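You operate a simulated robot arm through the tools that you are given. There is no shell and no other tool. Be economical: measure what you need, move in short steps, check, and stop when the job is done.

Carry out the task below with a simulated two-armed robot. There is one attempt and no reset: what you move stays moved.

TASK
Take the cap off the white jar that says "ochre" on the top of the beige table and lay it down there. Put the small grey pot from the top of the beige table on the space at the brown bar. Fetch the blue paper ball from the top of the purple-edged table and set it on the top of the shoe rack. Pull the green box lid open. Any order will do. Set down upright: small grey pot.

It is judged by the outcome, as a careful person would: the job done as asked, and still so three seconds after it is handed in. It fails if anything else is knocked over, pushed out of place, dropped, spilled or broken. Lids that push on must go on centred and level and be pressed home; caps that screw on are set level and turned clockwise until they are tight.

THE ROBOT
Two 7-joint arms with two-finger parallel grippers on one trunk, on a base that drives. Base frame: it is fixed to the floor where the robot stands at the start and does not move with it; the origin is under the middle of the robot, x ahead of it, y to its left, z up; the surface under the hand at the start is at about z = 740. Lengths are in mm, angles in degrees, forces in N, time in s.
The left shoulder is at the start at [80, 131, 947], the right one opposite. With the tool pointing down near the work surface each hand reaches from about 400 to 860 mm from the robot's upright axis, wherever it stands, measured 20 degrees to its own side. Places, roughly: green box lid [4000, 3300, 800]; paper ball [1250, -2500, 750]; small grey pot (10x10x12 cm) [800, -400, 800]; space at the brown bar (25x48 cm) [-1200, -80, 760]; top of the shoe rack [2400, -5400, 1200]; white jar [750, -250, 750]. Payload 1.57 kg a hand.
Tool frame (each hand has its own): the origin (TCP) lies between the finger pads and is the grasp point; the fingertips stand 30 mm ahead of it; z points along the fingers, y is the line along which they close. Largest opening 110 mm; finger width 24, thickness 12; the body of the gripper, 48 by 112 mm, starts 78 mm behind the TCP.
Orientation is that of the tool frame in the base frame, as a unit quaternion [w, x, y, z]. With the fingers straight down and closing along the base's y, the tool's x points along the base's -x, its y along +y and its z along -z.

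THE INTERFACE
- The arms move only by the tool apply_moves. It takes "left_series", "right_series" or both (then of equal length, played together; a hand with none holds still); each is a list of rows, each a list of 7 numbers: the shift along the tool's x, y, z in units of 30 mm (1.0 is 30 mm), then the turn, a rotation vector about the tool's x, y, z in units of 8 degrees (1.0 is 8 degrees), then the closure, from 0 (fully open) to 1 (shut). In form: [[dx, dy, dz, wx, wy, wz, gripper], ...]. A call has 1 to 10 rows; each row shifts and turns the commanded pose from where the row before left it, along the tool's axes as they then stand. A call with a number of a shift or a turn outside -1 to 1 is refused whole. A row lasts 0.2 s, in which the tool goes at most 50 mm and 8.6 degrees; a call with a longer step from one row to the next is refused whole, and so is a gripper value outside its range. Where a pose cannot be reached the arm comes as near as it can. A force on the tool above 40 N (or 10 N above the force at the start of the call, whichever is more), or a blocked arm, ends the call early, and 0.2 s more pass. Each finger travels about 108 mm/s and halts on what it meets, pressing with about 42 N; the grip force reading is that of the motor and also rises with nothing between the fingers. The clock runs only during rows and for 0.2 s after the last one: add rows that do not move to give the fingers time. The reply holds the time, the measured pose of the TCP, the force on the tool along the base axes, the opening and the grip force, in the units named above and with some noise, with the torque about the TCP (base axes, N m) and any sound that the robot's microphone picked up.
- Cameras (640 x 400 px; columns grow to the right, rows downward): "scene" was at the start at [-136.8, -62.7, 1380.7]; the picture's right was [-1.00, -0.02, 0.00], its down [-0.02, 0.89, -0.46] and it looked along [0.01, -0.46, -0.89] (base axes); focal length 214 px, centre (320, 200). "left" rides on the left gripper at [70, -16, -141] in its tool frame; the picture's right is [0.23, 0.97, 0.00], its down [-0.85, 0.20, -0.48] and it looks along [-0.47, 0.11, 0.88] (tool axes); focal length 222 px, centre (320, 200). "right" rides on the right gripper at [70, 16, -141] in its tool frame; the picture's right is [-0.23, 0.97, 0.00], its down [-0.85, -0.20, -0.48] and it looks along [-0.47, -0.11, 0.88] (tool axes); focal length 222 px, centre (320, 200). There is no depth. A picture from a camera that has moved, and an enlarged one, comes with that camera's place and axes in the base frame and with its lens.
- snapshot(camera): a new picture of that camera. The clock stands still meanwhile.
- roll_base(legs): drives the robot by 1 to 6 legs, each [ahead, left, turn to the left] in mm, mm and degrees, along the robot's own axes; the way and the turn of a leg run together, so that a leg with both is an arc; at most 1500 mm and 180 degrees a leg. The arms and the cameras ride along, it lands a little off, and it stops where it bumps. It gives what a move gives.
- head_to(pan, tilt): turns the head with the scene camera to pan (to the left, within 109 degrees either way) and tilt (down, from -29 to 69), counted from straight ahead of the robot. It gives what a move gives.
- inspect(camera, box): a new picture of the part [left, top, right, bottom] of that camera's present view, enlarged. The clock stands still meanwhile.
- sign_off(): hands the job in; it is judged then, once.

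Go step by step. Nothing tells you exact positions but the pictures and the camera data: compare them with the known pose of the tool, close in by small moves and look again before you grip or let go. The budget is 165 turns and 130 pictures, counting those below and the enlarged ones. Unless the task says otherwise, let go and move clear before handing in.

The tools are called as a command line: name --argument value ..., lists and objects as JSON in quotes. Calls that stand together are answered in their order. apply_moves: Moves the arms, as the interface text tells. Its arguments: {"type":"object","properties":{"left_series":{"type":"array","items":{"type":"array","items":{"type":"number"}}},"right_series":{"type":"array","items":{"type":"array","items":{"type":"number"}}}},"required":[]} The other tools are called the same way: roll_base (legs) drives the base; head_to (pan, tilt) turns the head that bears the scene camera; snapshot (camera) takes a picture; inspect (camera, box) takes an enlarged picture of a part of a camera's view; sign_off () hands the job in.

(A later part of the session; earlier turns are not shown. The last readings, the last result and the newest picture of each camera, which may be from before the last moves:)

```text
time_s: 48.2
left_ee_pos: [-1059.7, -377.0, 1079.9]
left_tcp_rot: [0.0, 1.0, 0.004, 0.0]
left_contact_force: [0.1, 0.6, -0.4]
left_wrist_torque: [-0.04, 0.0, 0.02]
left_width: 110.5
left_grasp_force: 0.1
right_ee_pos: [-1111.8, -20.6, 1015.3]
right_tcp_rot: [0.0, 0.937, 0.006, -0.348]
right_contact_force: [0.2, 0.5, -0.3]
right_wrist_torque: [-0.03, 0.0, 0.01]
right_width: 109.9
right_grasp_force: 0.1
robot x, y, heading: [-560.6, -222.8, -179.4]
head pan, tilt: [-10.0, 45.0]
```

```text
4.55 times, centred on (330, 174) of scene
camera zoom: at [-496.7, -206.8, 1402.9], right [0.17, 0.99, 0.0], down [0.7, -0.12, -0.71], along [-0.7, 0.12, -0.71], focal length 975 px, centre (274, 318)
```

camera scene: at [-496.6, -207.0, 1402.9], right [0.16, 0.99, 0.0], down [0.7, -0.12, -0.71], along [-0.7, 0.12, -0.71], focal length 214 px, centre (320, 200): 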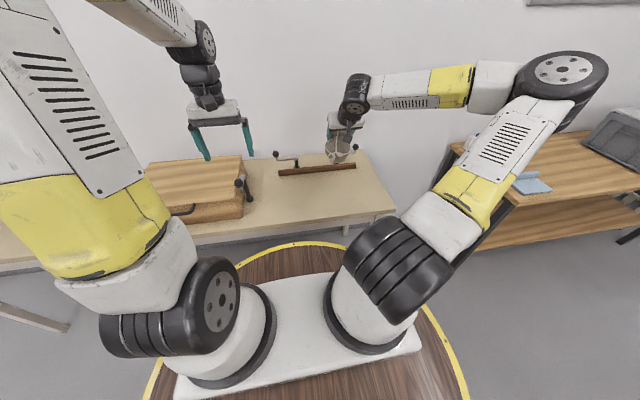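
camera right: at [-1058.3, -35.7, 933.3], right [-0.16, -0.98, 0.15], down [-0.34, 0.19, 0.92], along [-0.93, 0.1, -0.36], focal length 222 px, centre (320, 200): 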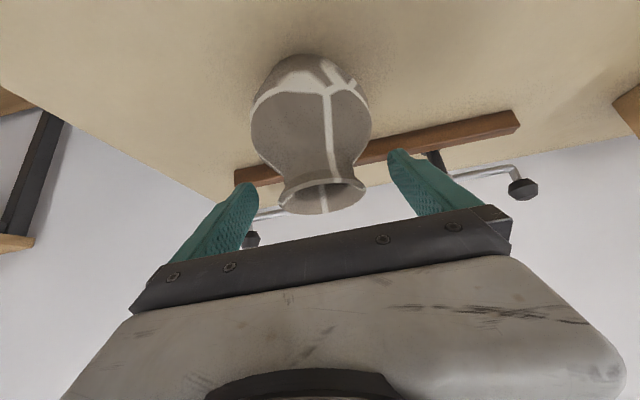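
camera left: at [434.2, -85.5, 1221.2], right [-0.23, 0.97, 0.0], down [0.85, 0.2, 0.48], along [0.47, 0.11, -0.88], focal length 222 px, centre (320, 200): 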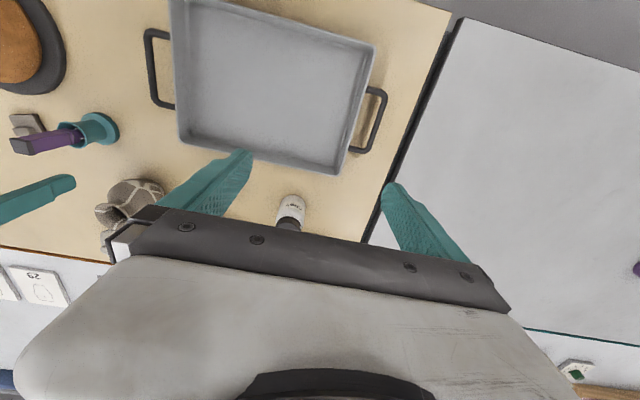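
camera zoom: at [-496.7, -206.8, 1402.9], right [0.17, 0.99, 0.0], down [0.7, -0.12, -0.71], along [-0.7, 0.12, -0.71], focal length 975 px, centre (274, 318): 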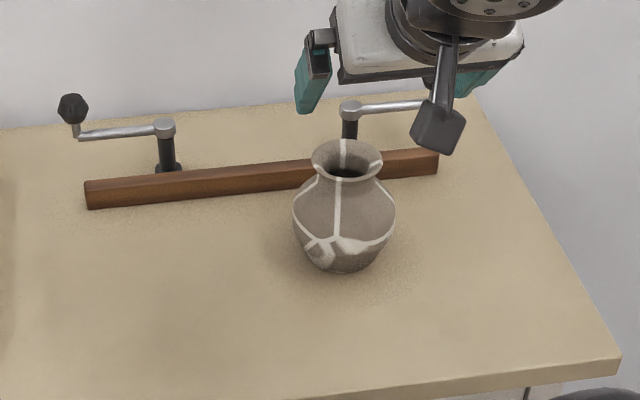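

The grey pot stands upright in front of the bar. Now back to the beige table for the jar, with the base further right (y ≈ -500) so the jar lies to the left arm's side and the right hand can hold the jar from its right.

roll_base --legs '[[-430, 280, 0], [0, 0, 180], [125, 0, 0]]'

head_to --pan 12 --tilt 40

snapshot --camera "scene"

```text
time_s: 59.4
left_ee_pos: [508.6, -362.2, 1079.4]
left_tcp_rot: [0.0, 0.009, 1.0, 0.0]
left_contact_force: [0.1, 0.6, 0.6]
left_wrist_torque: [0.02, -0.01, -0.02]
left_width: 110.3
left_grasp_force: 0.0
right_ee_pos: [551.2, -721.3, 1016.2]
right_tcp_rot: [0.349, 0.008, 0.937, -0.005]
right_contact_force: [-0.2, -0.7, 0.2]
right_wrist_torque: [-0.02, 0.01, 0.0]
right_width: 110.2
right_grasp_force: 0.0
robot x, y, heading: [2.9, -504.7, -1.0]
head pan, tilt: [-10.0, 45.0]
```

```text
time_s: 60.2
left_ee_pos: [510.1, -362.5, 1079.0]
left_tcp_rot: [0.0, 0.01, 1.0, 0.001]
left_contact_force: [-0.1, -0.4, 0.0]
left_wrist_torque: [-0.01, 0.01, -0.01]
left_width: 110.0
left_grasp_force: 0.0
right_ee_pos: [552.7, -722.0, 1015.4]
right_tcp_rot: [0.349, 0.008, 0.937, -0.005]
right_contact_force: [-1.3, 0.0, 0.3]
right_wrist_torque: [0.01, 0.02, 0.04]
right_width: 109.9
right_grasp_force: 0.1
robot x, y, heading: [3.1, -505.1, -0.8]
head pan, tilt: [12.0, 40.0]
```

```text
97 pictures are left
camera scene: at [-51.8, -483.7, 1410.1], right [0.19, -0.98, 0.0], down [-0.63, -0.12, -0.77], along [0.75, 0.14, -0.64], focal length 214 px, centre (320, 200)
```

scene: 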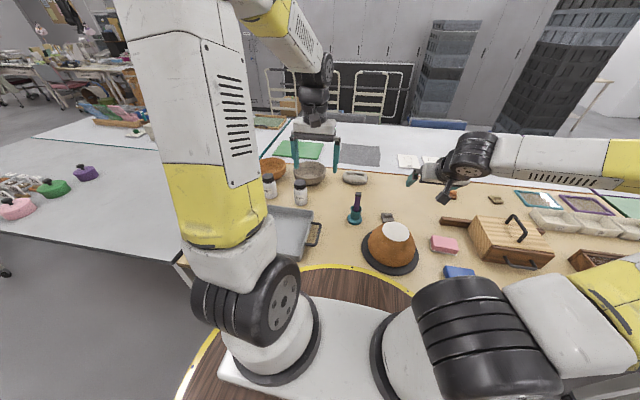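

Now I bring the left hand, pointing down, toward above the ochre jar to test the reach.

apply_moves --left_series '[[-0.5, 0.5, 1, 0, 0, 0, 0], [-0.5, 0.5, 1, 0, 0, 0, 0], [-0.6, 0.5, 1, 0, 0, 0, 0], [-0.8, 0.5, 1, 0, 0, 0, 0], [-0.8, 0.5, 0.5, 0, 0, 0, 0], [-0.8, 0.5, 0, 0, 0, 0, 0], [-0.8, 0.3, 0, 0, 0, 0, 0], [-0.8, 0.2, 0, 0, 0, 0, 0], [-0.6, 0, 0, 0, 0, 0, 0]]'

snapshot --camera "left"

```text
time_s: 62.2
left_ee_pos: [697.5, -261.6, 944.5]
left_tcp_rot: [0.0, 0.009, 1.0, 0.0]
left_contact_force: [-0.4, 0.1, 0.4]
left_wrist_torque: [0.01, -0.01, 0.01]
left_width: 109.9
left_grasp_force: 0.1
right_ee_pos: [550.9, -721.3, 1015.6]
right_tcp_rot: [0.349, 0.008, 0.937, -0.005]
right_contact_force: [0.1, -0.5, 0.7]
right_wrist_torque: [0.01, 0.01, -0.05]
right_width: 109.8
right_grasp_force: 0.0
robot x, y, heading: [4.0, -501.8, -1.1]
head pan, tilt: [12.0, 40.0]
```

```text
96 pictures are left
camera left: at [626.5, -275.5, 1086.0], right [-0.21, 0.98, 0.0], down [0.86, 0.18, 0.48], along [0.47, 0.1, -0.88], focal length 222 px, centre (320, 200)
```

left: 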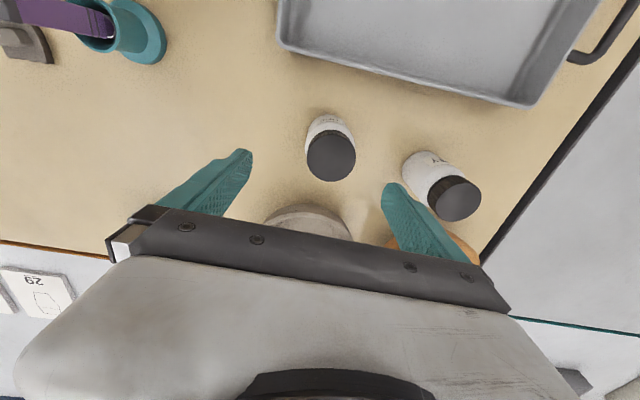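

The left hand reaches with no limit; the cap centre is about (696, -249). I first lower the left hand onto the cap and grip it, then test how it turns.

apply_moves --left_series '[[0.04, 0.42, 0.6, 0, 0, 0, 0], [0, 0, 0.9, 0, 0, 0, 0], [0, 0, 0.9, 0, 0, 0, 0], [0, 0, 0.4, 0, 0, 0, 0], [0, 0, 0, 0, 0, 0, 0]]'

snapshot --camera "left"

inspect --camera "scene" --box '[250, 150, 350, 213]'

```text
time_s: 63.4
left_ee_pos: [696.4, -248.7, 859.8]
left_tcp_rot: [0.0, 0.01, 1.0, 0.0]
left_contact_force: [0.1, 0.2, -0.3]
left_wrist_torque: [-0.01, 0.02, 0.02]
left_width: 110.3
left_grasp_force: 0.0
right_ee_pos: [550.5, -722.0, 1016.0]
right_tcp_rot: [0.35, 0.007, 0.937, -0.004]
right_contact_force: [0.0, -0.3, 0.2]
right_wrist_torque: [0.0, 0.0, 0.03]
right_width: 110.1
right_grasp_force: 0.1
robot x, y, heading: [2.9, -505.3, -1.0]
head pan, tilt: [12.0, 40.0]
```

```text
95 pictures are left
camera left: at [626.4, -263.3, 1001.9], right [-0.21, 0.98, 0.0], down [0.86, 0.18, 0.48], along [0.47, 0.1, -0.88], focal length 222 px, centre (320, 200)
```

left: 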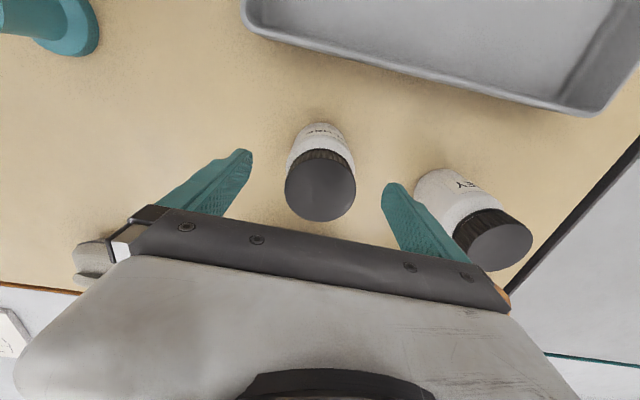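

```text
6.35 times, centred on (300, 182) of scene
camera zoom: at [-51.7, -483.7, 1410.2], right [0.19, -0.98, 0.0], down [-0.63, -0.12, -0.77], along [0.75, 0.15, -0.64], focal length 1362 px, centre (447, 318)
```

zoom: 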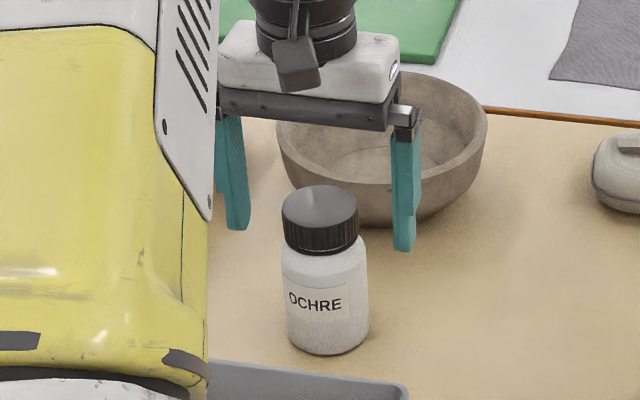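

Well aligned. I lower 14 mm, close on the cap, and turn it 40° anticlockwise as a test.

apply_moves --left_series '[[0.06, 0, 0.47, 0, 0, 0, 0], [0, 0, 0, 0, 0, 0, 0.3], [0, 0, 0, 0, 0, 0, 0.6], [0, 0, 0, 0, 0, 0, 0.9], [0, 0, 0, 0, 0, 0, 0.9]]'

apply_moves --left_series '[[0, 0, 0, 0, 0, -1, 0.9], [0, 0, 0, 0, 0, -1, 0.9], [0, 0, 0, 0, 0, -1, 0.9], [0, 0, 0, 0, 0, -1, 0.9], [0, 0, 0, 0, 0, -1, 0.9], [0, 0, 0, 0, 0, 0, 0.9]]'

inspect --camera "scene" --box '[250, 150, 350, 213]'

```text
time_s: 64.6
left_ee_pos: [694.5, -248.5, 846.6]
left_tcp_rot: [0.0, 0.01, 1.0, 0.0]
left_contact_force: [0.8, 1.6, 0.8]
left_wrist_torque: [0.04, -0.07, 0.05]
left_width: 60.9
left_grasp_force: 42.0
right_ee_pos: [551.7, -722.4, 1015.8]
right_tcp_rot: [0.35, 0.007, 0.937, -0.005]
right_contact_force: [0.0, -0.4, -0.4]
right_wrist_torque: [-0.02, -0.01, 0.02]
right_width: 110.1
right_grasp_force: 0.1
robot x, y, heading: [2.5, -503.2, -1.0]
head pan, tilt: [12.0, 40.0]
```

```text
time_s: 66.0
left_ee_pos: [695.0, -248.4, 845.7]
left_tcp_rot: [0.0, -0.335, 0.942, -0.001]
left_contact_force: [-1.1, 0.5, 6.5]
left_wrist_torque: [0.27, -0.01, 0.12]
left_width: 61.3
left_grasp_force: 42.4
right_ee_pos: [551.5, -722.3, 1016.4]
right_tcp_rot: [0.349, 0.009, 0.937, -0.006]
right_contact_force: [-0.8, -0.4, 0.0]
right_wrist_torque: [0.05, 0.0, 0.01]
right_width: 109.9
right_grasp_force: 0.0
robot x, y, heading: [1.9, -506.3, -1.0]
head pan, tilt: [12.0, 40.0]
```

```text
6.35 times, centred on (300, 182) of scene
camera zoom: at [-51.9, -483.7, 1410.2], right [0.19, -0.98, 0.0], down [-0.63, -0.12, -0.77], along [0.75, 0.15, -0.64], focal length 1362 px, centre (447, 318)
```

zoom: 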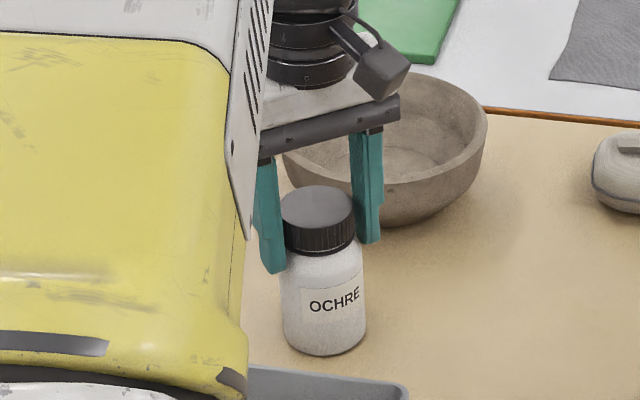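

The jar turned with the cap by about 30°, perhaps not quite all 40°. I turn further and compare the label again.

apply_moves --left_series '[[0, 0, 0, 0, 0, -1, 0.9], [0, 0, 0, 0, 0, -1, 0.9], [0, 0, 0, 0, 0, -1, 0.9], [0, 0, 0, 0, 0, -1, 0.9], [0, 0, 0, 0, 0, -1, 0.9], [0, 0, 0, 0, 0, 0, 0.9]]'

inspect --camera "scene" --box '[250, 150, 350, 213]'

```text
time_s: 67.4
left_ee_pos: [695.6, -247.8, 844.2]
left_tcp_rot: [0.0, -0.636, 0.772, -0.001]
left_contact_force: [2.3, 0.8, 6.9]
left_wrist_torque: [0.22, -0.07, 0.03]
left_width: 61.1
left_grasp_force: 41.9
right_ee_pos: [551.2, -722.1, 1015.7]
right_tcp_rot: [0.349, 0.007, 0.937, -0.004]
right_contact_force: [-1.3, 0.1, 0.1]
right_wrist_torque: [0.02, 0.01, 0.0]
right_width: 109.9
right_grasp_force: 0.2
robot x, y, heading: [1.2, -503.8, -1.0]
head pan, tilt: [12.0, 40.0]
```

```text
6.35 times, centred on (300, 182) of scene
camera zoom: at [-51.8, -483.7, 1410.2], right [0.19, -0.98, 0.0], down [-0.63, -0.12, -0.77], along [0.75, 0.15, -0.64], focal length 1362 px, centre (447, 318)
```

zoom: 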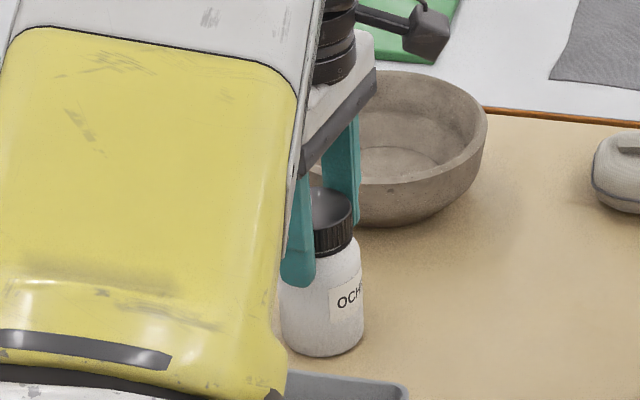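

The jar turns along with its cap, so it must be held. I'll lift the jar by its cap into free air and grip the body with the right hand; first a small lift and turning back.

apply_moves --left_series '[[0, 0, -0.2, 0, 0, 1, 0.9], [0, 0, -0.4, 0, 0, 1, 0.9], [0, 0, -0.4, 0, 0, 1, 0.9], [0, 0, -0.5, 0, 0, 1, 0.9], [0, 0, -0.5, 0, 0, 1, 0.9], [0, 0, -0.5, 0, 0, 1, 0.9], [0, 0, -0.5, 0, 0, 1, 0.9], [0, 0, -0.5, 0, 0, 1, 0.9], [0, 0, -0.5, 0, 0, 1, 0.9], [0, 0, -0.5, 0, 0, 1, 0.9]]'

snapshot --camera "scene"

```text
time_s: 69.6
left_ee_pos: [694.6, -248.9, 981.5]
left_tcp_rot: [0.001, 0.011, 1.0, -0.001]
left_contact_force: [0.2, 0.0, -4.0]
left_wrist_torque: [0.0, 0.02, 0.01]
left_width: 61.2
left_grasp_force: 41.4
right_ee_pos: [550.9, -722.6, 1016.4]
right_tcp_rot: [0.349, 0.007, 0.937, -0.005]
right_contact_force: [0.0, -0.3, -0.2]
right_wrist_torque: [0.04, 0.0, -0.02]
right_width: 110.0
right_grasp_force: 0.1
robot x, y, heading: [1.2, -502.2, -1.3]
head pan, tilt: [12.0, 40.0]
```

```text
91 pictures are left
camera scene: at [-51.5, -483.6, 1410.2], right [0.19, -0.98, 0.0], down [-0.63, -0.12, -0.77], along [0.75, 0.15, -0.64], focal length 214 px, centre (320, 200)
```

scene: 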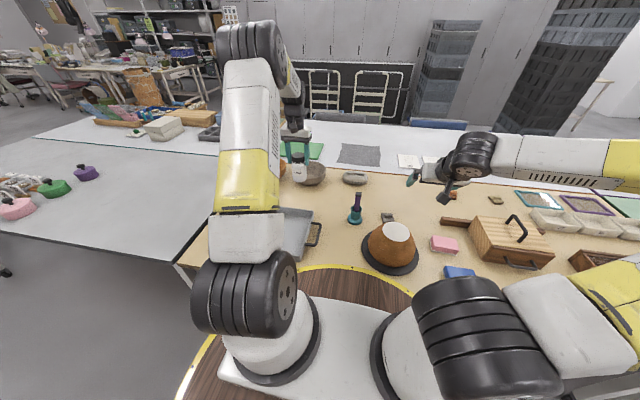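

The jar (0.4 kg) hangs from the cap. I bring it closer over free space and pre-turn clockwise, while the right hand starts rotating toward a sideways grasp.

apply_moves --left_series '[[0.84, -0.8, -0.4, 0, 0, 0, 0.9], [0.84, -0.8, -0.4, 0, 0, 0, 0.9], [0.84, -0.8, -0.4, 0, 0, 0, 0.9], [0.84, -0.8, -0.4, 0, 0, 0, 0.9], [0.84, -0.8, -0.1, 0, 0, 0, 0.9], [0, 0, 0, 0, 0, 1, 0.9], [0, 0, 0, 0, 0, 1, 0.9], [0, 0, 0, 0, 0, 1, 0.9], [0, 0, 0, 0, 0, 1, 0.9], [0, 0, 0, 0, 0, 1, 0.9]]' --right_series '[[0, 0, 0, -0.163, 0.624, 0.765, 0], [0, 0, 0, -0.163, 0.624, 0.765, 0], [0, 0, 0, -0.163, 0.624, 0.765, 0], [0, 0, 0, -0.163, 0.624, 0.765, 0], [0, 0, 0, -0.163, 0.624, 0.765, 0], [0, 0, 0, -0.163, 0.624, 0.765, 0], [0, 0, 0, -0.163, 0.624, 0.765, 0], [0, 0, 0, -0.163, 0.624, 0.765, 0], [0, 0, 0, -0.163, 0.624, 0.765, 0], [0, 0, 0, -0.163, 0.624, 0.765, 0]]'

```text
time_s: 71.8
left_ee_pos: [565.9, -365.9, 1033.1]
left_tcp_rot: [-0.001, 0.351, 0.936, -0.001]
left_contact_force: [0.2, 0.3, -3.7]
left_wrist_torque: [0.01, -0.01, 0.0]
left_width: 61.1
left_grasp_force: 42.3
right_ee_pos: [551.6, -720.9, 1016.5]
right_tcp_rot: [-0.105, 0.432, 0.854, 0.27]
right_contact_force: [-0.5, -0.3, 0.4]
right_wrist_torque: [0.02, 0.0, -0.01]
right_width: 109.9
right_grasp_force: 0.2
robot x, y, heading: [2.8, -501.9, -1.0]
head pan, tilt: [12.0, 40.0]
```

I finish the right hand's rotation and begin to approach the jar from its right.

apply_moves --right_series '[[0, 0, 0, -0.163, 0.624, 0.765, 0], [0, 0, 0, -0.163, 0.624, 0.765, 0], [0, 0, 0, -0.163, 0.624, 0.765, 0], [0, 0, 0, -0.163, 0.624, 0.765, 0], [0, 0, 0, -0.163, 0.624, 0.765, 0], [0, 0, 0, -0.163, 0.624, 0.765, 0], [0.42, 0.06, 0.94, 0, 0, 0, 0], [0.42, 0.06, 0.94, 0, 0, 0, 0], [0.42, 0.06, 0.94, 0, 0, 0, 0], [0.42, 0.06, 0.94, 0, 0, 0, 0]]'

head_to --pan 0 --tilt 40

snapshot --camera "scene"

snapshot --camera "right"

```text
time_s: 74.0
left_ee_pos: [566.1, -366.8, 1032.5]
left_tcp_rot: [0.0, 0.352, 0.936, 0.001]
left_contact_force: [0.4, 0.1, -3.4]
left_wrist_torque: [0.01, -0.03, -0.04]
left_width: 60.8
left_grasp_force: 42.3
right_ee_pos: [558.7, -597.3, 1011.9]
right_tcp_rot: [-0.368, 0.6, 0.6, 0.38]
right_contact_force: [-0.4, 0.3, -0.3]
right_wrist_torque: [0.0, -0.04, -0.01]
right_width: 109.8
right_grasp_force: 0.1
robot x, y, heading: [4.7, -502.1, -0.7]
head pan, tilt: [12.0, 40.0]
```

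```text
time_s: 74.8
left_ee_pos: [567.0, -365.5, 1032.8]
left_tcp_rot: [0.0, 0.351, 0.936, 0.0]
left_contact_force: [-0.3, -0.2, -4.8]
left_wrist_torque: [-0.01, 0.02, -0.04]
left_width: 61.2
left_grasp_force: 42.1
right_ee_pos: [559.3, -596.5, 1011.0]
right_tcp_rot: [-0.369, 0.599, 0.602, 0.379]
right_contact_force: [-0.9, -1.1, 0.6]
right_wrist_torque: [-0.01, -0.01, 0.01]
right_width: 109.9
right_grasp_force: 0.0
robot x, y, heading: [-0.6, -507.5, -0.9]
head pan, tilt: [0.0, 40.0]
```

```text
90 pictures are left
camera scene: at [-50.1, -501.3, 1410.2], right [-0.02, -1.0, 0.0], down [-0.64, 0.01, -0.77], along [0.77, -0.01, -0.64], focal length 214 px, centre (320, 200)
```

scene: 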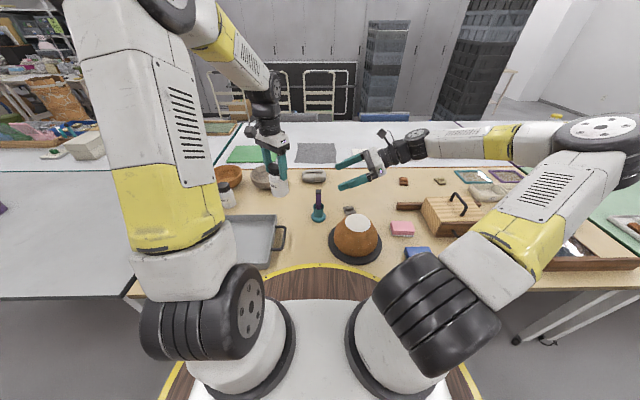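

```text
89 pictures are left
camera right: at [573.1, -694.2, 1135.9], right [0.98, -0.1, -0.19], down [-0.19, -0.81, -0.56], along [-0.09, 0.58, -0.81], focal length 222 px, centre (320, 200)
```

right: 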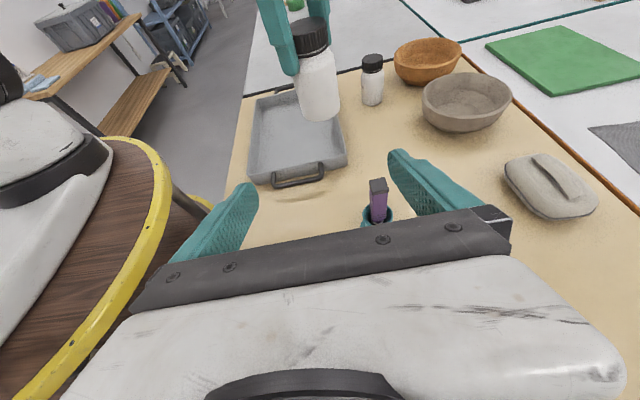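

The jar hangs clearly between; I move the right hand to a stand-off 110 mm along the grasp line.

apply_moves --right_series '[[0.43, 0.06, 0.8, 0, 0, 0, 0], [0.43, 0.06, 0.8, 0, 0, 0, 0], [0.43, 0.06, 0.8, 0, 0, 0, 0], [0.43, 0.05, 0.8, 0, 0, 0, 0], [0, 0, 0.8, 0, 0, 0, 0], [0, 0, 0, 0, 0, 0, 0]]'

snapshot --camera "right"

inspect --camera "scene" --box '[220, 100, 420, 225]'

```text
time_s: 76.2
left_ee_pos: [565.8, -366.9, 1031.0]
left_tcp_rot: [0.0, 0.351, 0.936, 0.0]
left_contact_force: [0.3, -0.1, -2.9]
left_wrist_torque: [0.03, 0.01, 0.02]
left_width: 61.0
left_grasp_force: 42.5
right_ee_pos: [566.0, -467.5, 1004.9]
right_tcp_rot: [-0.369, 0.598, 0.602, 0.379]
right_contact_force: [0.1, -0.1, 0.4]
right_wrist_torque: [0.01, 0.0, 0.0]
right_width: 109.9
right_grasp_force: 0.0
robot x, y, heading: [2.3, -504.1, -0.9]
head pan, tilt: [0.0, 40.0]
```

```text
88 pictures are left
camera right: at [580.9, -563.3, 1129.3], right [0.98, -0.1, -0.19], down [-0.2, -0.81, -0.56], along [-0.09, 0.58, -0.81], focal length 222 px, centre (320, 200)
```

right: 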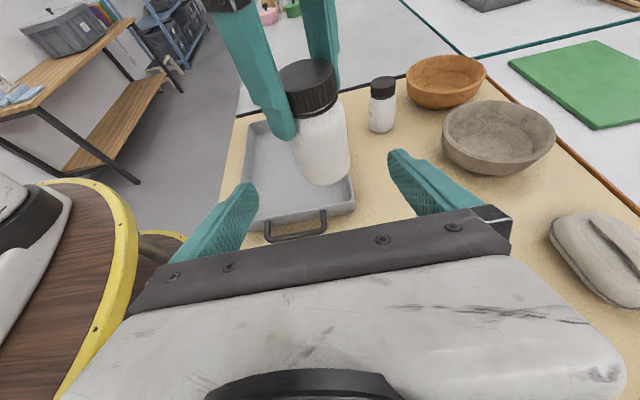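

```text
3.20 times, centred on (320, 162) of scene
camera zoom: at [-50.1, -501.4, 1410.2], right [-0.02, -1.0, 0.0], down [-0.64, 0.01, -0.77], along [0.77, -0.01, -0.64], focal length 686 px, centre (320, 320)
```

zoom: 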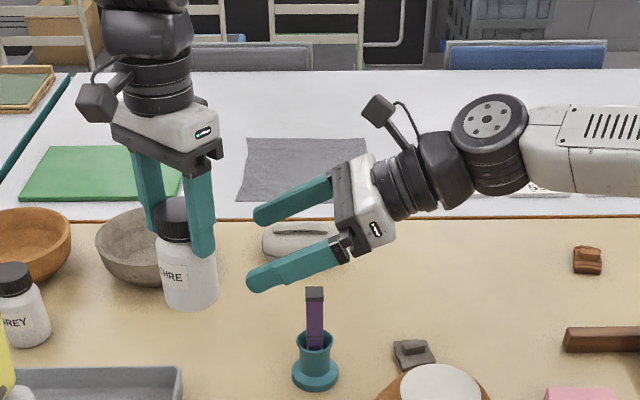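

Aligned within a few mm; I shift 4 mm and advance onto the jar body.

apply_moves --right_series '[[0, 0.13, 0.9, 0, 0, 0, 0], [0, 0, 0.9, 0, 0, 0, 0], [0, 0, 0.9, 0, 0, 0, 0], [0, 0, 0.9, 0, 0, 0, 0], [0, 0, 0.1, 0, 0, 0, 0], [0, 0, 0, 0, 0, 0, 0]]'

snapshot --camera "right"

inspect --camera "scene" --box '[220, 100, 420, 225]'

```text
time_s: 77.6
left_ee_pos: [566.9, -365.8, 1032.5]
left_tcp_rot: [0.0, 0.351, 0.936, 0.0]
left_contact_force: [0.2, -0.1, -4.0]
left_wrist_torque: [0.01, 0.04, -0.03]
left_width: 61.2
left_grasp_force: 41.9
right_ee_pos: [566.8, -447.9, 993.3]
right_tcp_rot: [-0.368, 0.599, 0.601, 0.379]
right_contact_force: [0.4, -0.3, 0.3]
right_wrist_torque: [0.04, 0.02, -0.04]
right_width: 110.1
right_grasp_force: 0.1
right hand out of reach, approached as far as the arm can: row 1, 2, 3, 4
robot x, y, heading: [0.9, -504.7, -1.0]
head pan, tilt: [0.0, 40.0]
```

```text
86 pictures are left
camera right: at [581.0, -544.3, 1117.3], right [0.98, -0.11, -0.19], down [-0.2, -0.81, -0.56], along [-0.09, 0.58, -0.81], focal length 222 px, centre (320, 200)
```

right: 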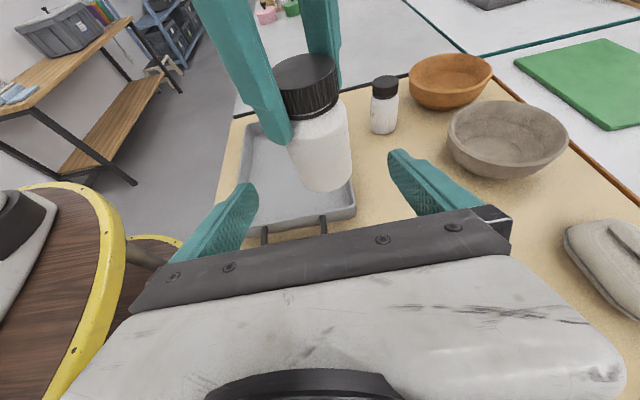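

```text
3.20 times, centred on (320, 162) of scene
camera zoom: at [-50.1, -501.3, 1410.2], right [-0.02, -1.0, 0.0], down [-0.64, 0.01, -0.77], along [0.77, -0.01, -0.64], focal length 686 px, centre (320, 320)
```

zoom: 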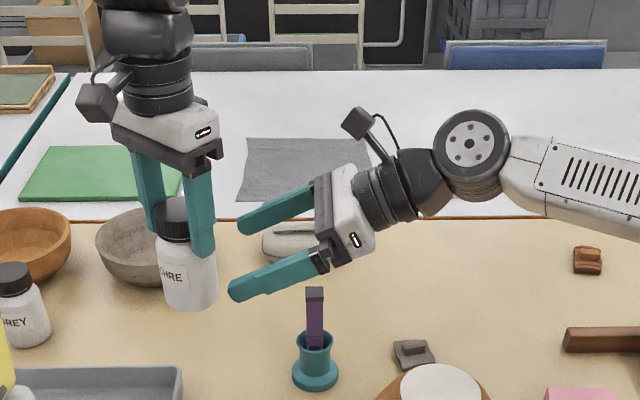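

The right arm hits its limit 85 mm short, so I bring the jar to it with the left hand.

apply_moves --left_series '[[0, 0, -0.55, 0, 0, 0, 0.9], [0, 0, -0.55, 0, 0, 0, 0.9], [-0.44, -0.5, 0, 0, 0, 0, 0.9], [-0.44, -0.5, 0, 0, 0, 0, 0.9], [-0.3, -0.35, 0, 0, 0, 0, 0.9], [0, 0, 0, 0, 0, 0, 0.9]]'

snapshot --camera "right"

inspect --camera "scene" --box '[220, 100, 420, 225]'

```text
time_s: 79.0
left_ee_pos: [566.5, -420.5, 1065.4]
left_tcp_rot: [0.0, 0.351, 0.936, 0.0]
left_contact_force: [0.1, -0.2, -3.5]
left_wrist_torque: [0.01, 0.0, 0.01]
left_width: 61.0
left_grasp_force: 42.2
right_ee_pos: [565.8, -446.8, 992.8]
right_tcp_rot: [-0.368, 0.599, 0.602, 0.379]
right_contact_force: [0.5, -0.5, -0.2]
right_wrist_torque: [-0.01, -0.01, 0.0]
right_width: 109.9
right_grasp_force: 0.0
robot x, y, heading: [1.9, -503.0, -1.2]
head pan, tilt: [0.0, 40.0]
```

```text
84 pictures are left
camera right: at [581.0, -544.3, 1117.3], right [0.98, -0.11, -0.19], down [-0.2, -0.81, -0.56], along [-0.09, 0.58, -0.81], focal length 222 px, centre (320, 200)
```

right: 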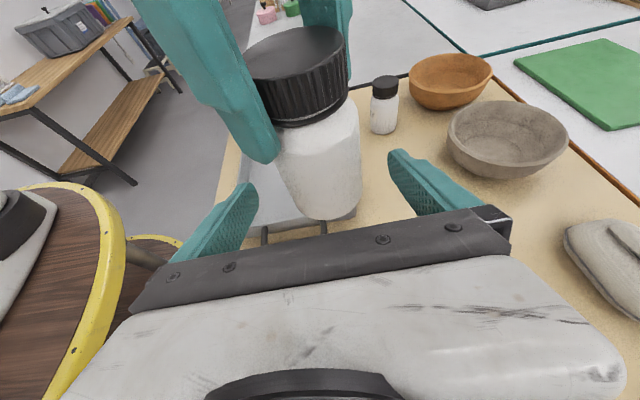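

```text
3.20 times, centred on (320, 162) of scene
camera zoom: at [-50.1, -501.3, 1410.2], right [-0.02, -1.0, 0.0], down [-0.64, 0.01, -0.77], along [0.77, -0.01, -0.64], focal length 686 px, centre (320, 320)
```

zoom: 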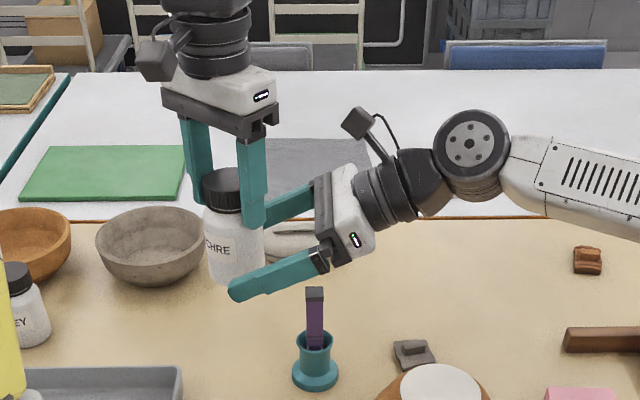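

I bring the jar the last 24 mm and close the right fingers on the body.

apply_moves --left_series '[[-0.26, -0.3, 0, 0, 0, 0, 0.9], [-0.26, -0.3, 0, 0, 0, 0, 0.9], [0, 0, 0, 0, 0, 0, 0.9]]'

apply_moves --right_series '[[0, 0, 0, 0, 0, 0, 0.2], [0, 0, 0, 0, 0, 0, 0.3], [0, 0, 0, 0, 0, 0, 0.4], [0, 0, 0, 0, 0, 0, 0.6], [0, 0, 0, 0, 0, 0, 0.9], [0, 0, 0, 0, 0, 0, 0.9]]'

snapshot --camera "right"

inspect --camera "scene" --box '[240, 110, 360, 185]'

```text
time_s: 79.8
left_ee_pos: [567.6, -443.8, 1065.3]
left_tcp_rot: [0.0, 0.351, 0.936, 0.001]
left_contact_force: [-0.4, 1.0, -3.3]
left_wrist_torque: [0.03, -0.01, -0.04]
left_width: 61.1
left_grasp_force: 42.2
right_ee_pos: [566.9, -447.3, 992.5]
right_tcp_rot: [-0.367, 0.6, 0.601, 0.379]
right_contact_force: [0.3, -0.5, 0.1]
right_wrist_torque: [0.01, 0.0, 0.01]
right_width: 110.0
right_grasp_force: 0.1
robot x, y, heading: [5.1, -505.0, -1.0]
head pan, tilt: [0.0, 40.0]
```

```text
time_s: 81.2
left_ee_pos: [564.6, -445.5, 1066.1]
left_tcp_rot: [-0.001, 0.351, 0.936, -0.002]
left_contact_force: [-24.3, -4.6, 3.3]
left_wrist_torque: [-0.09, 0.54, -0.32]
left_width: 61.1
left_grasp_force: 42.4
right_ee_pos: [568.7, -448.7, 993.0]
right_tcp_rot: [-0.369, 0.599, 0.6, 0.38]
right_contact_force: [23.9, 2.9, -4.4]
right_wrist_torque: [-0.22, 1.18, 0.2]
right_width: 61.1
right_grasp_force: 42.0
robot x, y, heading: [0.4, -504.5, -0.9]
head pan, tilt: [0.0, 40.0]
```

```text
82 pictures are left
camera right: at [582.0, -545.0, 1117.1], right [0.98, -0.11, -0.19], down [-0.2, -0.8, -0.56], along [-0.09, 0.58, -0.81], focal length 222 px, centre (320, 200)
```

right: 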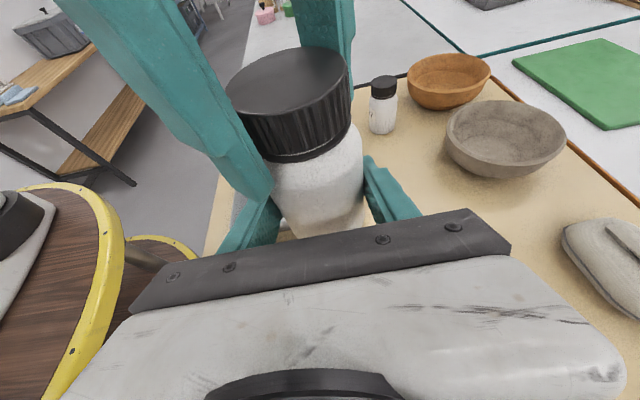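

```text
5.33 times, centred on (300, 148) of scene
camera zoom: at [-50.1, -501.4, 1410.2], right [-0.02, -1.0, 0.0], down [-0.64, 0.01, -0.77], along [0.77, -0.01, -0.64], focal length 1144 px, centre (427, 480)
```

zoom: 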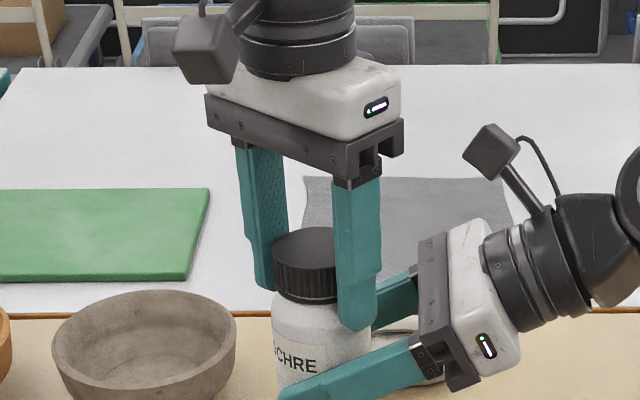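

Held firmly, with a 24 N sideways preload; I ease the right hand 3 mm to relieve it, then turn the cap 40° anticlockwise.

apply_moves --right_series '[[0, 0.08, 0, 0, 0, 0, 0.9], [0, 0.05, 0, 0, 0, 0, 0.9]]' --left_series '[[0, 0, 0, 0, 0, 0, 0.9], [0, 0, 0, 0, 0, 0, 0.9]]'

apply_moves --left_series '[[0, 0, 0, 0, 0, -1, 0.9], [0, 0, 0, 0, 0, -1, 0.9], [0, 0, 0, 0, 0, -1, 0.9], [0, 0, 0, 0, 0, -1, 0.9], [0, 0, 0, 0, 0, -1, 0.9], [0, 0, 0, 0, 0, 0, 0.9]]'

inspect --camera "scene" --box '[240, 110, 360, 185]'

```text
time_s: 81.8
left_ee_pos: [566.1, -447.0, 1065.8]
left_tcp_rot: [-0.002, 0.352, 0.936, -0.001]
left_contact_force: [-27.8, -7.9, 6.3]
left_wrist_torque: [-0.48, 0.97, 0.0]
left_width: 61.1
left_grasp_force: 42.1
right_ee_pos: [567.9, -448.4, 993.0]
right_tcp_rot: [-0.368, 0.599, 0.601, 0.38]
right_contact_force: [28.5, 8.2, -6.6]
right_wrist_torque: [-0.21, 1.06, -0.1]
right_width: 61.2
right_grasp_force: 42.4
right hand out of reach, approached as far as the arm can: row 1
robot x, y, heading: [1.0, -500.8, -1.1]
head pan, tilt: [0.0, 40.0]
```

```text
time_s: 83.2
left_ee_pos: [568.4, -441.3, 1066.6]
left_tcp_rot: [0.003, 0.006, 1.0, 0.001]
left_contact_force: [10.2, 8.3, -6.2]
left_wrist_torque: [0.65, -0.55, -0.09]
left_width: 60.9
left_grasp_force: 41.8
right_ee_pos: [567.7, -448.6, 992.0]
right_tcp_rot: [-0.369, 0.599, 0.602, 0.378]
right_contact_force: [-9.6, -7.4, 2.1]
right_wrist_torque: [-0.1, -0.18, 0.14]
right_width: 61.2
right_grasp_force: 42.3
robot x, y, heading: [4.0, -502.0, -1.0]
head pan, tilt: [0.0, 40.0]
```

```text
5.33 times, centred on (300, 148) of scene
camera zoom: at [-50.1, -501.4, 1410.2], right [-0.02, -1.0, 0.0], down [-0.64, 0.01, -0.77], along [0.77, -0.01, -0.64], focal length 1144 px, centre (427, 480)
```

zoom: 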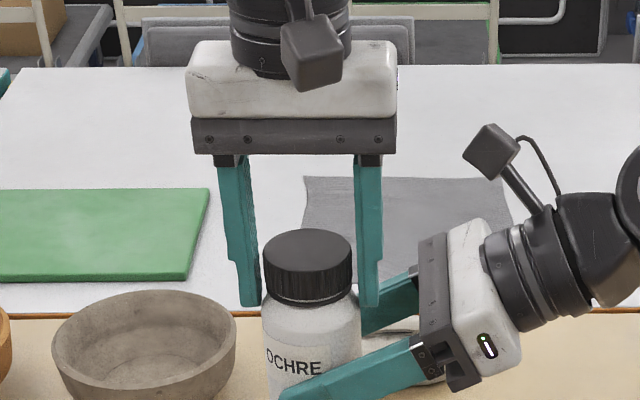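

The label barely moved, so the cap is turning relative to the jar. I continue another 80°, rising slightly.

apply_moves --left_series '[[0, 0, -0.02, 0, 0, -1, 0.9], [0, 0, -0.02, 0, 0, -1, 0.9], [0, 0, -0.02, 0, 0, -1, 0.9], [0, 0, -0.02, 0, 0, -1, 0.9], [0, 0, -0.02, 0, 0, -1, 0.9], [0, 0, -0.02, 0, 0, -1, 0.9], [0, 0, -0.02, 0, 0, -1, 0.9], [0, 0, -0.02, 0, 0, -1, 0.9], [0, 0, -0.02, 0, 0, -1, 0.9], [0, 0, 0, 0, 0, 0, 0.9]]'

inspect --camera "scene" --box '[240, 110, 360, 185]'

```text
time_s: 85.4
left_ee_pos: [567.0, -444.2, 1071.9]
left_tcp_rot: [-0.001, -0.581, 0.814, 0.0]
left_contact_force: [1.0, -1.7, -6.8]
left_wrist_torque: [0.11, -0.02, -0.13]
left_width: 60.9
left_grasp_force: 42.0
right_ee_pos: [567.9, -448.6, 992.7]
right_tcp_rot: [-0.368, 0.6, 0.601, 0.379]
right_contact_force: [-1.7, 1.3, 3.8]
right_wrist_torque: [-0.17, -0.01, 0.12]
right_width: 61.2
right_grasp_force: 41.6
robot x, y, heading: [5.5, -501.6, -1.2]
head pan, tilt: [0.0, 40.0]
```

```text
5.33 times, centred on (300, 148) of scene
camera zoom: at [-50.1, -501.4, 1410.2], right [-0.02, -1.0, 0.0], down [-0.64, 0.01, -0.77], along [0.77, -0.01, -0.64], focal length 1144 px, centre (427, 480)
```

zoom: 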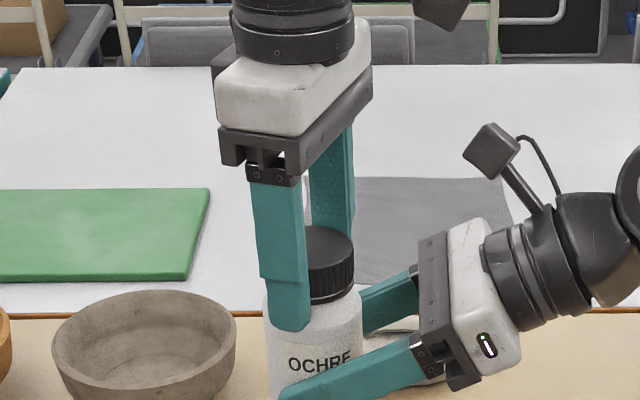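

The label turned some 25° too, so the jar slips a little in the right grip. I check the right camera for the gap between cap and jar.

snapshot --camera "right"

```text
78 pictures are left
camera right: at [582.2, -545.2, 1117.5], right [0.98, -0.11, -0.19], down [-0.2, -0.81, -0.56], along [-0.09, 0.58, -0.81], focal length 222 px, centre (320, 200)
```

right: 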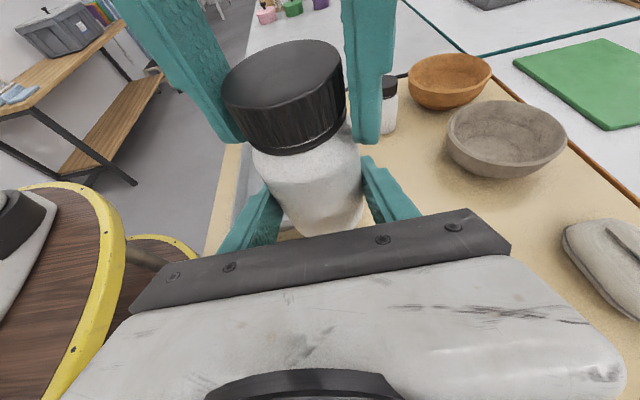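

The cap has risen a little. I regrip: open slightly, raise, turn the left hand back clockwise, come down and grip again.

apply_moves --left_series '[[0, 0, 0, 0, 0, 0, 0.4], [0, 0, 0, 0, 0, 0, 0.3], [0, 0, -0.6, 0, 0, 0, 0.3], [0, 0, -0.6, 0, 0, 1, 0.3], [0, 0, 0, 0, 0, 1, 0.3], [0, 0, 0, 0, 0, 1, 0.3], [0, 0, 0, 0, 0, 1, 0.3], [0, 0, 0, 0, 0, 1, 0.3], [0, 0, 0, 0, 0, 1, 0.3], [0, 0, 0, 0, 0, 1, 0.3]]'

snapshot --camera "right"

inspect --camera "scene" --box '[240, 110, 360, 185]'

```text
time_s: 87.6
left_ee_pos: [566.1, -444.4, 1107.0]
left_tcp_rot: [0.0, -0.129, 0.992, 0.0]
left_contact_force: [0.4, 0.0, 0.0]
left_wrist_torque: [0.02, -0.03, 0.02]
left_width: 76.9
left_grasp_force: 0.1
right_ee_pos: [567.4, -448.4, 992.6]
right_tcp_rot: [-0.368, 0.599, 0.602, 0.379]
right_contact_force: [0.6, 0.1, -4.0]
right_wrist_torque: [-0.02, 0.0, 0.0]
right_width: 60.6
right_grasp_force: 42.3
robot x, y, heading: [2.6, -506.9, -1.2]
head pan, tilt: [0.0, 40.0]
```

```text
77 pictures are left
camera right: at [582.1, -545.2, 1117.5], right [0.98, -0.11, -0.19], down [-0.2, -0.81, -0.56], along [-0.09, 0.58, -0.81], focal length 222 px, centre (320, 200)
```

right: 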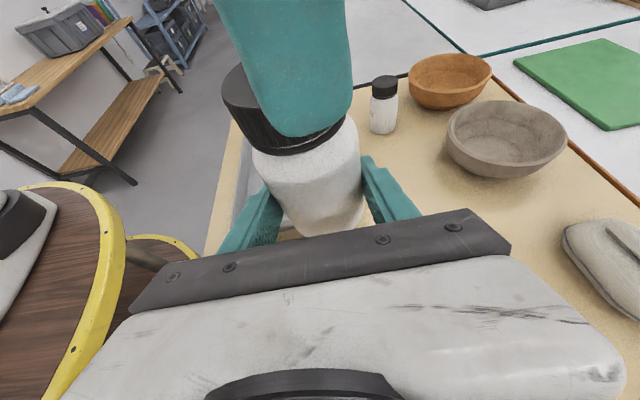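

```text
5.33 times, centred on (300, 148) of scene
camera zoom: at [-50.1, -501.4, 1410.2], right [-0.02, -1.0, 0.0], down [-0.64, 0.01, -0.77], along [0.77, -0.01, -0.64], focal length 1144 px, centre (427, 480)
```

zoom: 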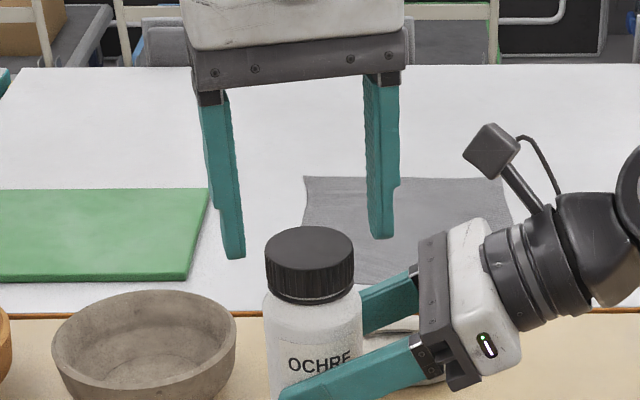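

The jar is upright and well held. I finish turning back, lower onto the cap, grip and then twist anticlockwise again.

apply_moves --left_series '[[0, 0, 0, 0, 0, 1, 0.3], [0, 0, 0, 0, 0, 1, 0.3], [0, 0, 0, 0, 0, 1, 0.3], [0, 0, 0, 0, 0, 1, 0.3], [0, 0, 0, 0, 0, 1, 0.3], [0, 0, 0, 0, 0, 1, 0.3], [0, 0, 0.6, 0, 0, 0, 0.3], [0, 0, 0.6, 0, 0, 0, 0.3], [0, 0, 0, 0, 0, 0, 0.6], [0, 0, 0, 0, 0, 0, 0.9]]'

apply_moves --left_series '[[0, 0, 0, 0, 0, -1, 0.9], [0, 0, -0.01, 0, 0, -1, 0.9], [0, 0, -0.01, 0, 0, -1, 0.9], [0, 0, -0.01, 0, 0, -1, 0.9], [0, 0, -0.01, 0, 0, -1, 0.9], [0, 0, -0.01, 0, 0, -1, 0.9], [0, 0, -0.01, 0, 0, -1, 0.9], [0, 0, -0.01, 0, 0, -1, 0.9], [0, 0, -0.01, 0, 0, -1, 0.9], [0, 0, 0, 0, 0, -1, 0.9]]'

inspect --camera "scene" --box '[240, 110, 360, 185]'

```text
time_s: 89.8
left_ee_pos: [567.3, -442.7, 1070.2]
left_tcp_rot: [0.001, 0.285, 0.959, 0.001]
left_contact_force: [3.7, 6.8, -0.3]
left_wrist_torque: [0.32, -0.04, -0.45]
left_width: 61.0
left_grasp_force: 42.4
right_ee_pos: [567.9, -448.5, 993.3]
right_tcp_rot: [-0.368, 0.599, 0.602, 0.379]
right_contact_force: [-2.9, -6.2, -3.6]
right_wrist_torque: [0.13, -0.18, 0.48]
right_width: 60.9
right_grasp_force: 42.7
robot x, y, heading: [4.8, -501.4, -1.3]
head pan, tilt: [0.0, 40.0]
```

```text
time_s: 92.0
left_ee_pos: [566.7, -443.5, 1073.0]
left_tcp_rot: [0.0, -0.4, 0.916, 0.0]
left_contact_force: [2.8, 0.4, 6.8]
left_wrist_torque: [-0.27, -0.14, -0.5]
left_width: 51.7
left_grasp_force: 42.1
right_ee_pos: [568.3, -448.4, 993.3]
right_tcp_rot: [-0.369, 0.599, 0.602, 0.379]
right_contact_force: [-2.8, -0.4, -10.7]
right_wrist_torque: [0.27, -0.05, 0.49]
right_width: 60.9
right_grasp_force: 41.4
robot x, y, heading: [3.2, -504.1, -0.9]
head pan, tilt: [0.0, 40.0]
```

```text
5.33 times, centred on (300, 148) of scene
camera zoom: at [-50.1, -501.4, 1410.2], right [-0.02, -1.0, 0.0], down [-0.64, 0.01, -0.77], along [0.77, -0.01, -0.64], focal length 1144 px, centre (427, 480)
```

zoom: 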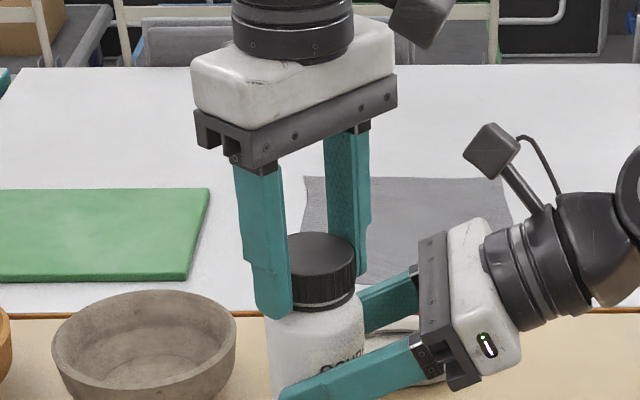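

The opening dropped from 61 to 52 mm: earlier the fingertips were on the jar's shoulder, now only on the cap. I keep turning and compare.

apply_moves --left_series '[[0, 0, 0, 0, 0, -1, 0.9], [0, 0, 0, 0, 0, -1, 0.9], [0, 0, 0, 0, 0, -1, 0.9], [0, 0, 0, 0, 0, -1, 0.9], [0, 0, 0, 0, 0, 0, 0.9]]'

inspect --camera "scene" --box '[240, 110, 360, 185]'

```text
time_s: 93.2
left_ee_pos: [566.0, -445.0, 1074.1]
left_tcp_rot: [-0.001, -0.636, 0.772, -0.001]
left_contact_force: [-2.1, -12.5, 2.7]
left_wrist_torque: [-0.74, -1.07, -0.18]
left_width: 51.6
left_grasp_force: 41.7
right_ee_pos: [567.3, -448.8, 992.9]
right_tcp_rot: [-0.369, 0.599, 0.601, 0.38]
right_contact_force: [1.8, 12.9, -7.3]
right_wrist_torque: [-0.26, 1.25, 0.13]
right_width: 61.2
right_grasp_force: 41.9
robot x, y, heading: [3.6, -506.9, -1.3]
head pan, tilt: [0.0, 40.0]
```

```text
5.33 times, centred on (300, 148) of scene
camera zoom: at [-50.1, -501.4, 1410.2], right [-0.02, -1.0, 0.0], down [-0.64, 0.01, -0.77], along [0.77, -0.01, -0.64], focal length 1144 px, centre (427, 480)
```

zoom: 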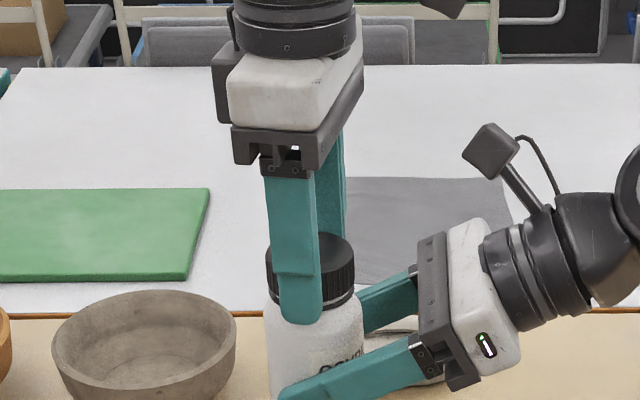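

This time the label stayed put: the cap turned relative to the jar. I regrip a little higher on the cap and repeat.

apply_moves --left_series '[[0, 0, 0, 0, 0, 0, 0.4], [0, 0, -0.6, 0, 0, 0, 0.3], [0, 0, -0.5, 0, 0, 1, 0.3], [0, 0, 0, 0, 0, 1, 0.3], [0, 0, 0, 0, 0, 1, 0.3], [0, 0, 0, 0, 0, 1, 0.3], [0, 0, 0, 0, 0, 1, 0.3], [0, 0, 0, 0, 0, 1, 0.3], [0, 0, 0, 0, 0, 1, 0.3], [0, 0, 0, 0, 0, 1, 0.3]]'

apply_moves --left_series '[[0, 0, 0, 0, 0, 1, 0.3], [0, 0, 0, 0, 0, 1, 0.3], [0, 0, 0, 0, 0, 1, 0.3], [0, 0, 0, 0, 0, 1, 0.3], [0, 0, 0, 0, 0, 1, 0.3], [0, 0, 0, 0, 0, 1, 0.3], [0, 0, 0.4, 0, 0, 0, 0.3], [0, 0, 0.5, 0, 0, 0, 0.3], [0, 0, 0, 0, 0, 0, 0.6], [0, 0, 0, 0, 0, 0, 0.9]]'

apply_moves --left_series '[[0, 0, 0, 0, 0, -1, 0.9], [0, 0, -0.01, 0, 0, -1, 0.9], [0, 0, -0.01, 0, 0, -1, 0.9], [0, 0, -0.01, 0, 0, -1, 0.9], [0, 0, -0.01, 0, 0, -1, 0.9], [0, 0, -0.01, 0, 0, -1, 0.9], [0, 0, -0.01, 0, 0, -1, 0.9], [0, 0, -0.01, 0, 0, -1, 0.9], [0, 0, -0.01, 0, 0, -1, 0.9], [0, 0, 0, 0, 0, -1, 0.9]]'

inspect --camera "scene" --box '[240, 110, 360, 185]'

```text
time_s: 95.4
left_ee_pos: [566.8, -443.7, 1105.5]
left_tcp_rot: [0.0, -0.128, 0.992, 0.001]
left_contact_force: [0.8, 0.3, 0.2]
left_wrist_torque: [-0.02, -0.02, 0.01]
left_width: 77.0
left_grasp_force: 0.0
right_ee_pos: [567.7, -448.4, 993.3]
right_tcp_rot: [-0.368, 0.599, 0.601, 0.38]
right_contact_force: [-1.1, -0.4, -3.9]
right_wrist_torque: [-0.04, -0.01, -0.02]
right_width: 61.2
right_grasp_force: 42.4
robot x, y, heading: [1.9, -508.2, -1.0]
head pan, tilt: [0.0, 40.0]
```

```text
time_s: 97.6
left_ee_pos: [565.6, -443.5, 1078.8]
left_tcp_rot: [0.0, 0.285, 0.958, -0.001]
left_contact_force: [-0.6, -1.0, 0.4]
left_wrist_torque: [0.19, -0.17, 0.0]
left_width: 51.3
left_grasp_force: 42.1
right_ee_pos: [567.7, -448.6, 992.7]
right_tcp_rot: [-0.368, 0.599, 0.6, 0.38]
right_contact_force: [0.7, 0.1, -3.4]
right_wrist_torque: [-0.27, 0.21, -0.05]
right_width: 61.2
right_grasp_force: 42.5
robot x, y, heading: [1.7, -504.6, -0.9]
head pan, tilt: [0.0, 40.0]
```

```text
time_s: 99.8
left_ee_pos: [566.4, -444.0, 1081.4]
left_tcp_rot: [0.0, -0.4, 0.917, -0.001]
left_contact_force: [0.1, 0.3, -4.2]
left_wrist_torque: [-0.51, -0.59, 0.01]
left_width: 51.1
left_grasp_force: 41.9
right_ee_pos: [566.8, -449.6, 993.9]
right_tcp_rot: [-0.368, 0.598, 0.602, 0.38]
right_contact_force: [-0.5, -0.2, 1.6]
right_wrist_torque: [0.52, 0.58, -0.01]
right_width: 61.0
right_grasp_force: 42.1
robot x, y, heading: [5.7, -505.2, -1.3]
head pan, tilt: [0.0, 40.0]
```

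```text
5.33 times, centred on (300, 148) of scene
camera zoom: at [-50.1, -501.4, 1410.2], right [-0.02, -1.0, 0.0], down [-0.64, 0.01, -0.77], along [0.77, -0.01, -0.64], focal length 1144 px, centre (427, 480)
```

zoom: 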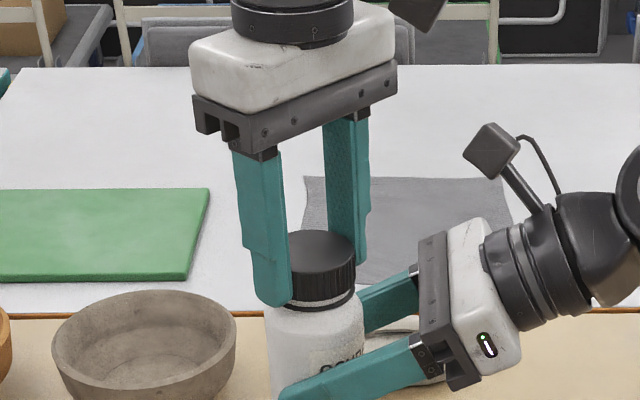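

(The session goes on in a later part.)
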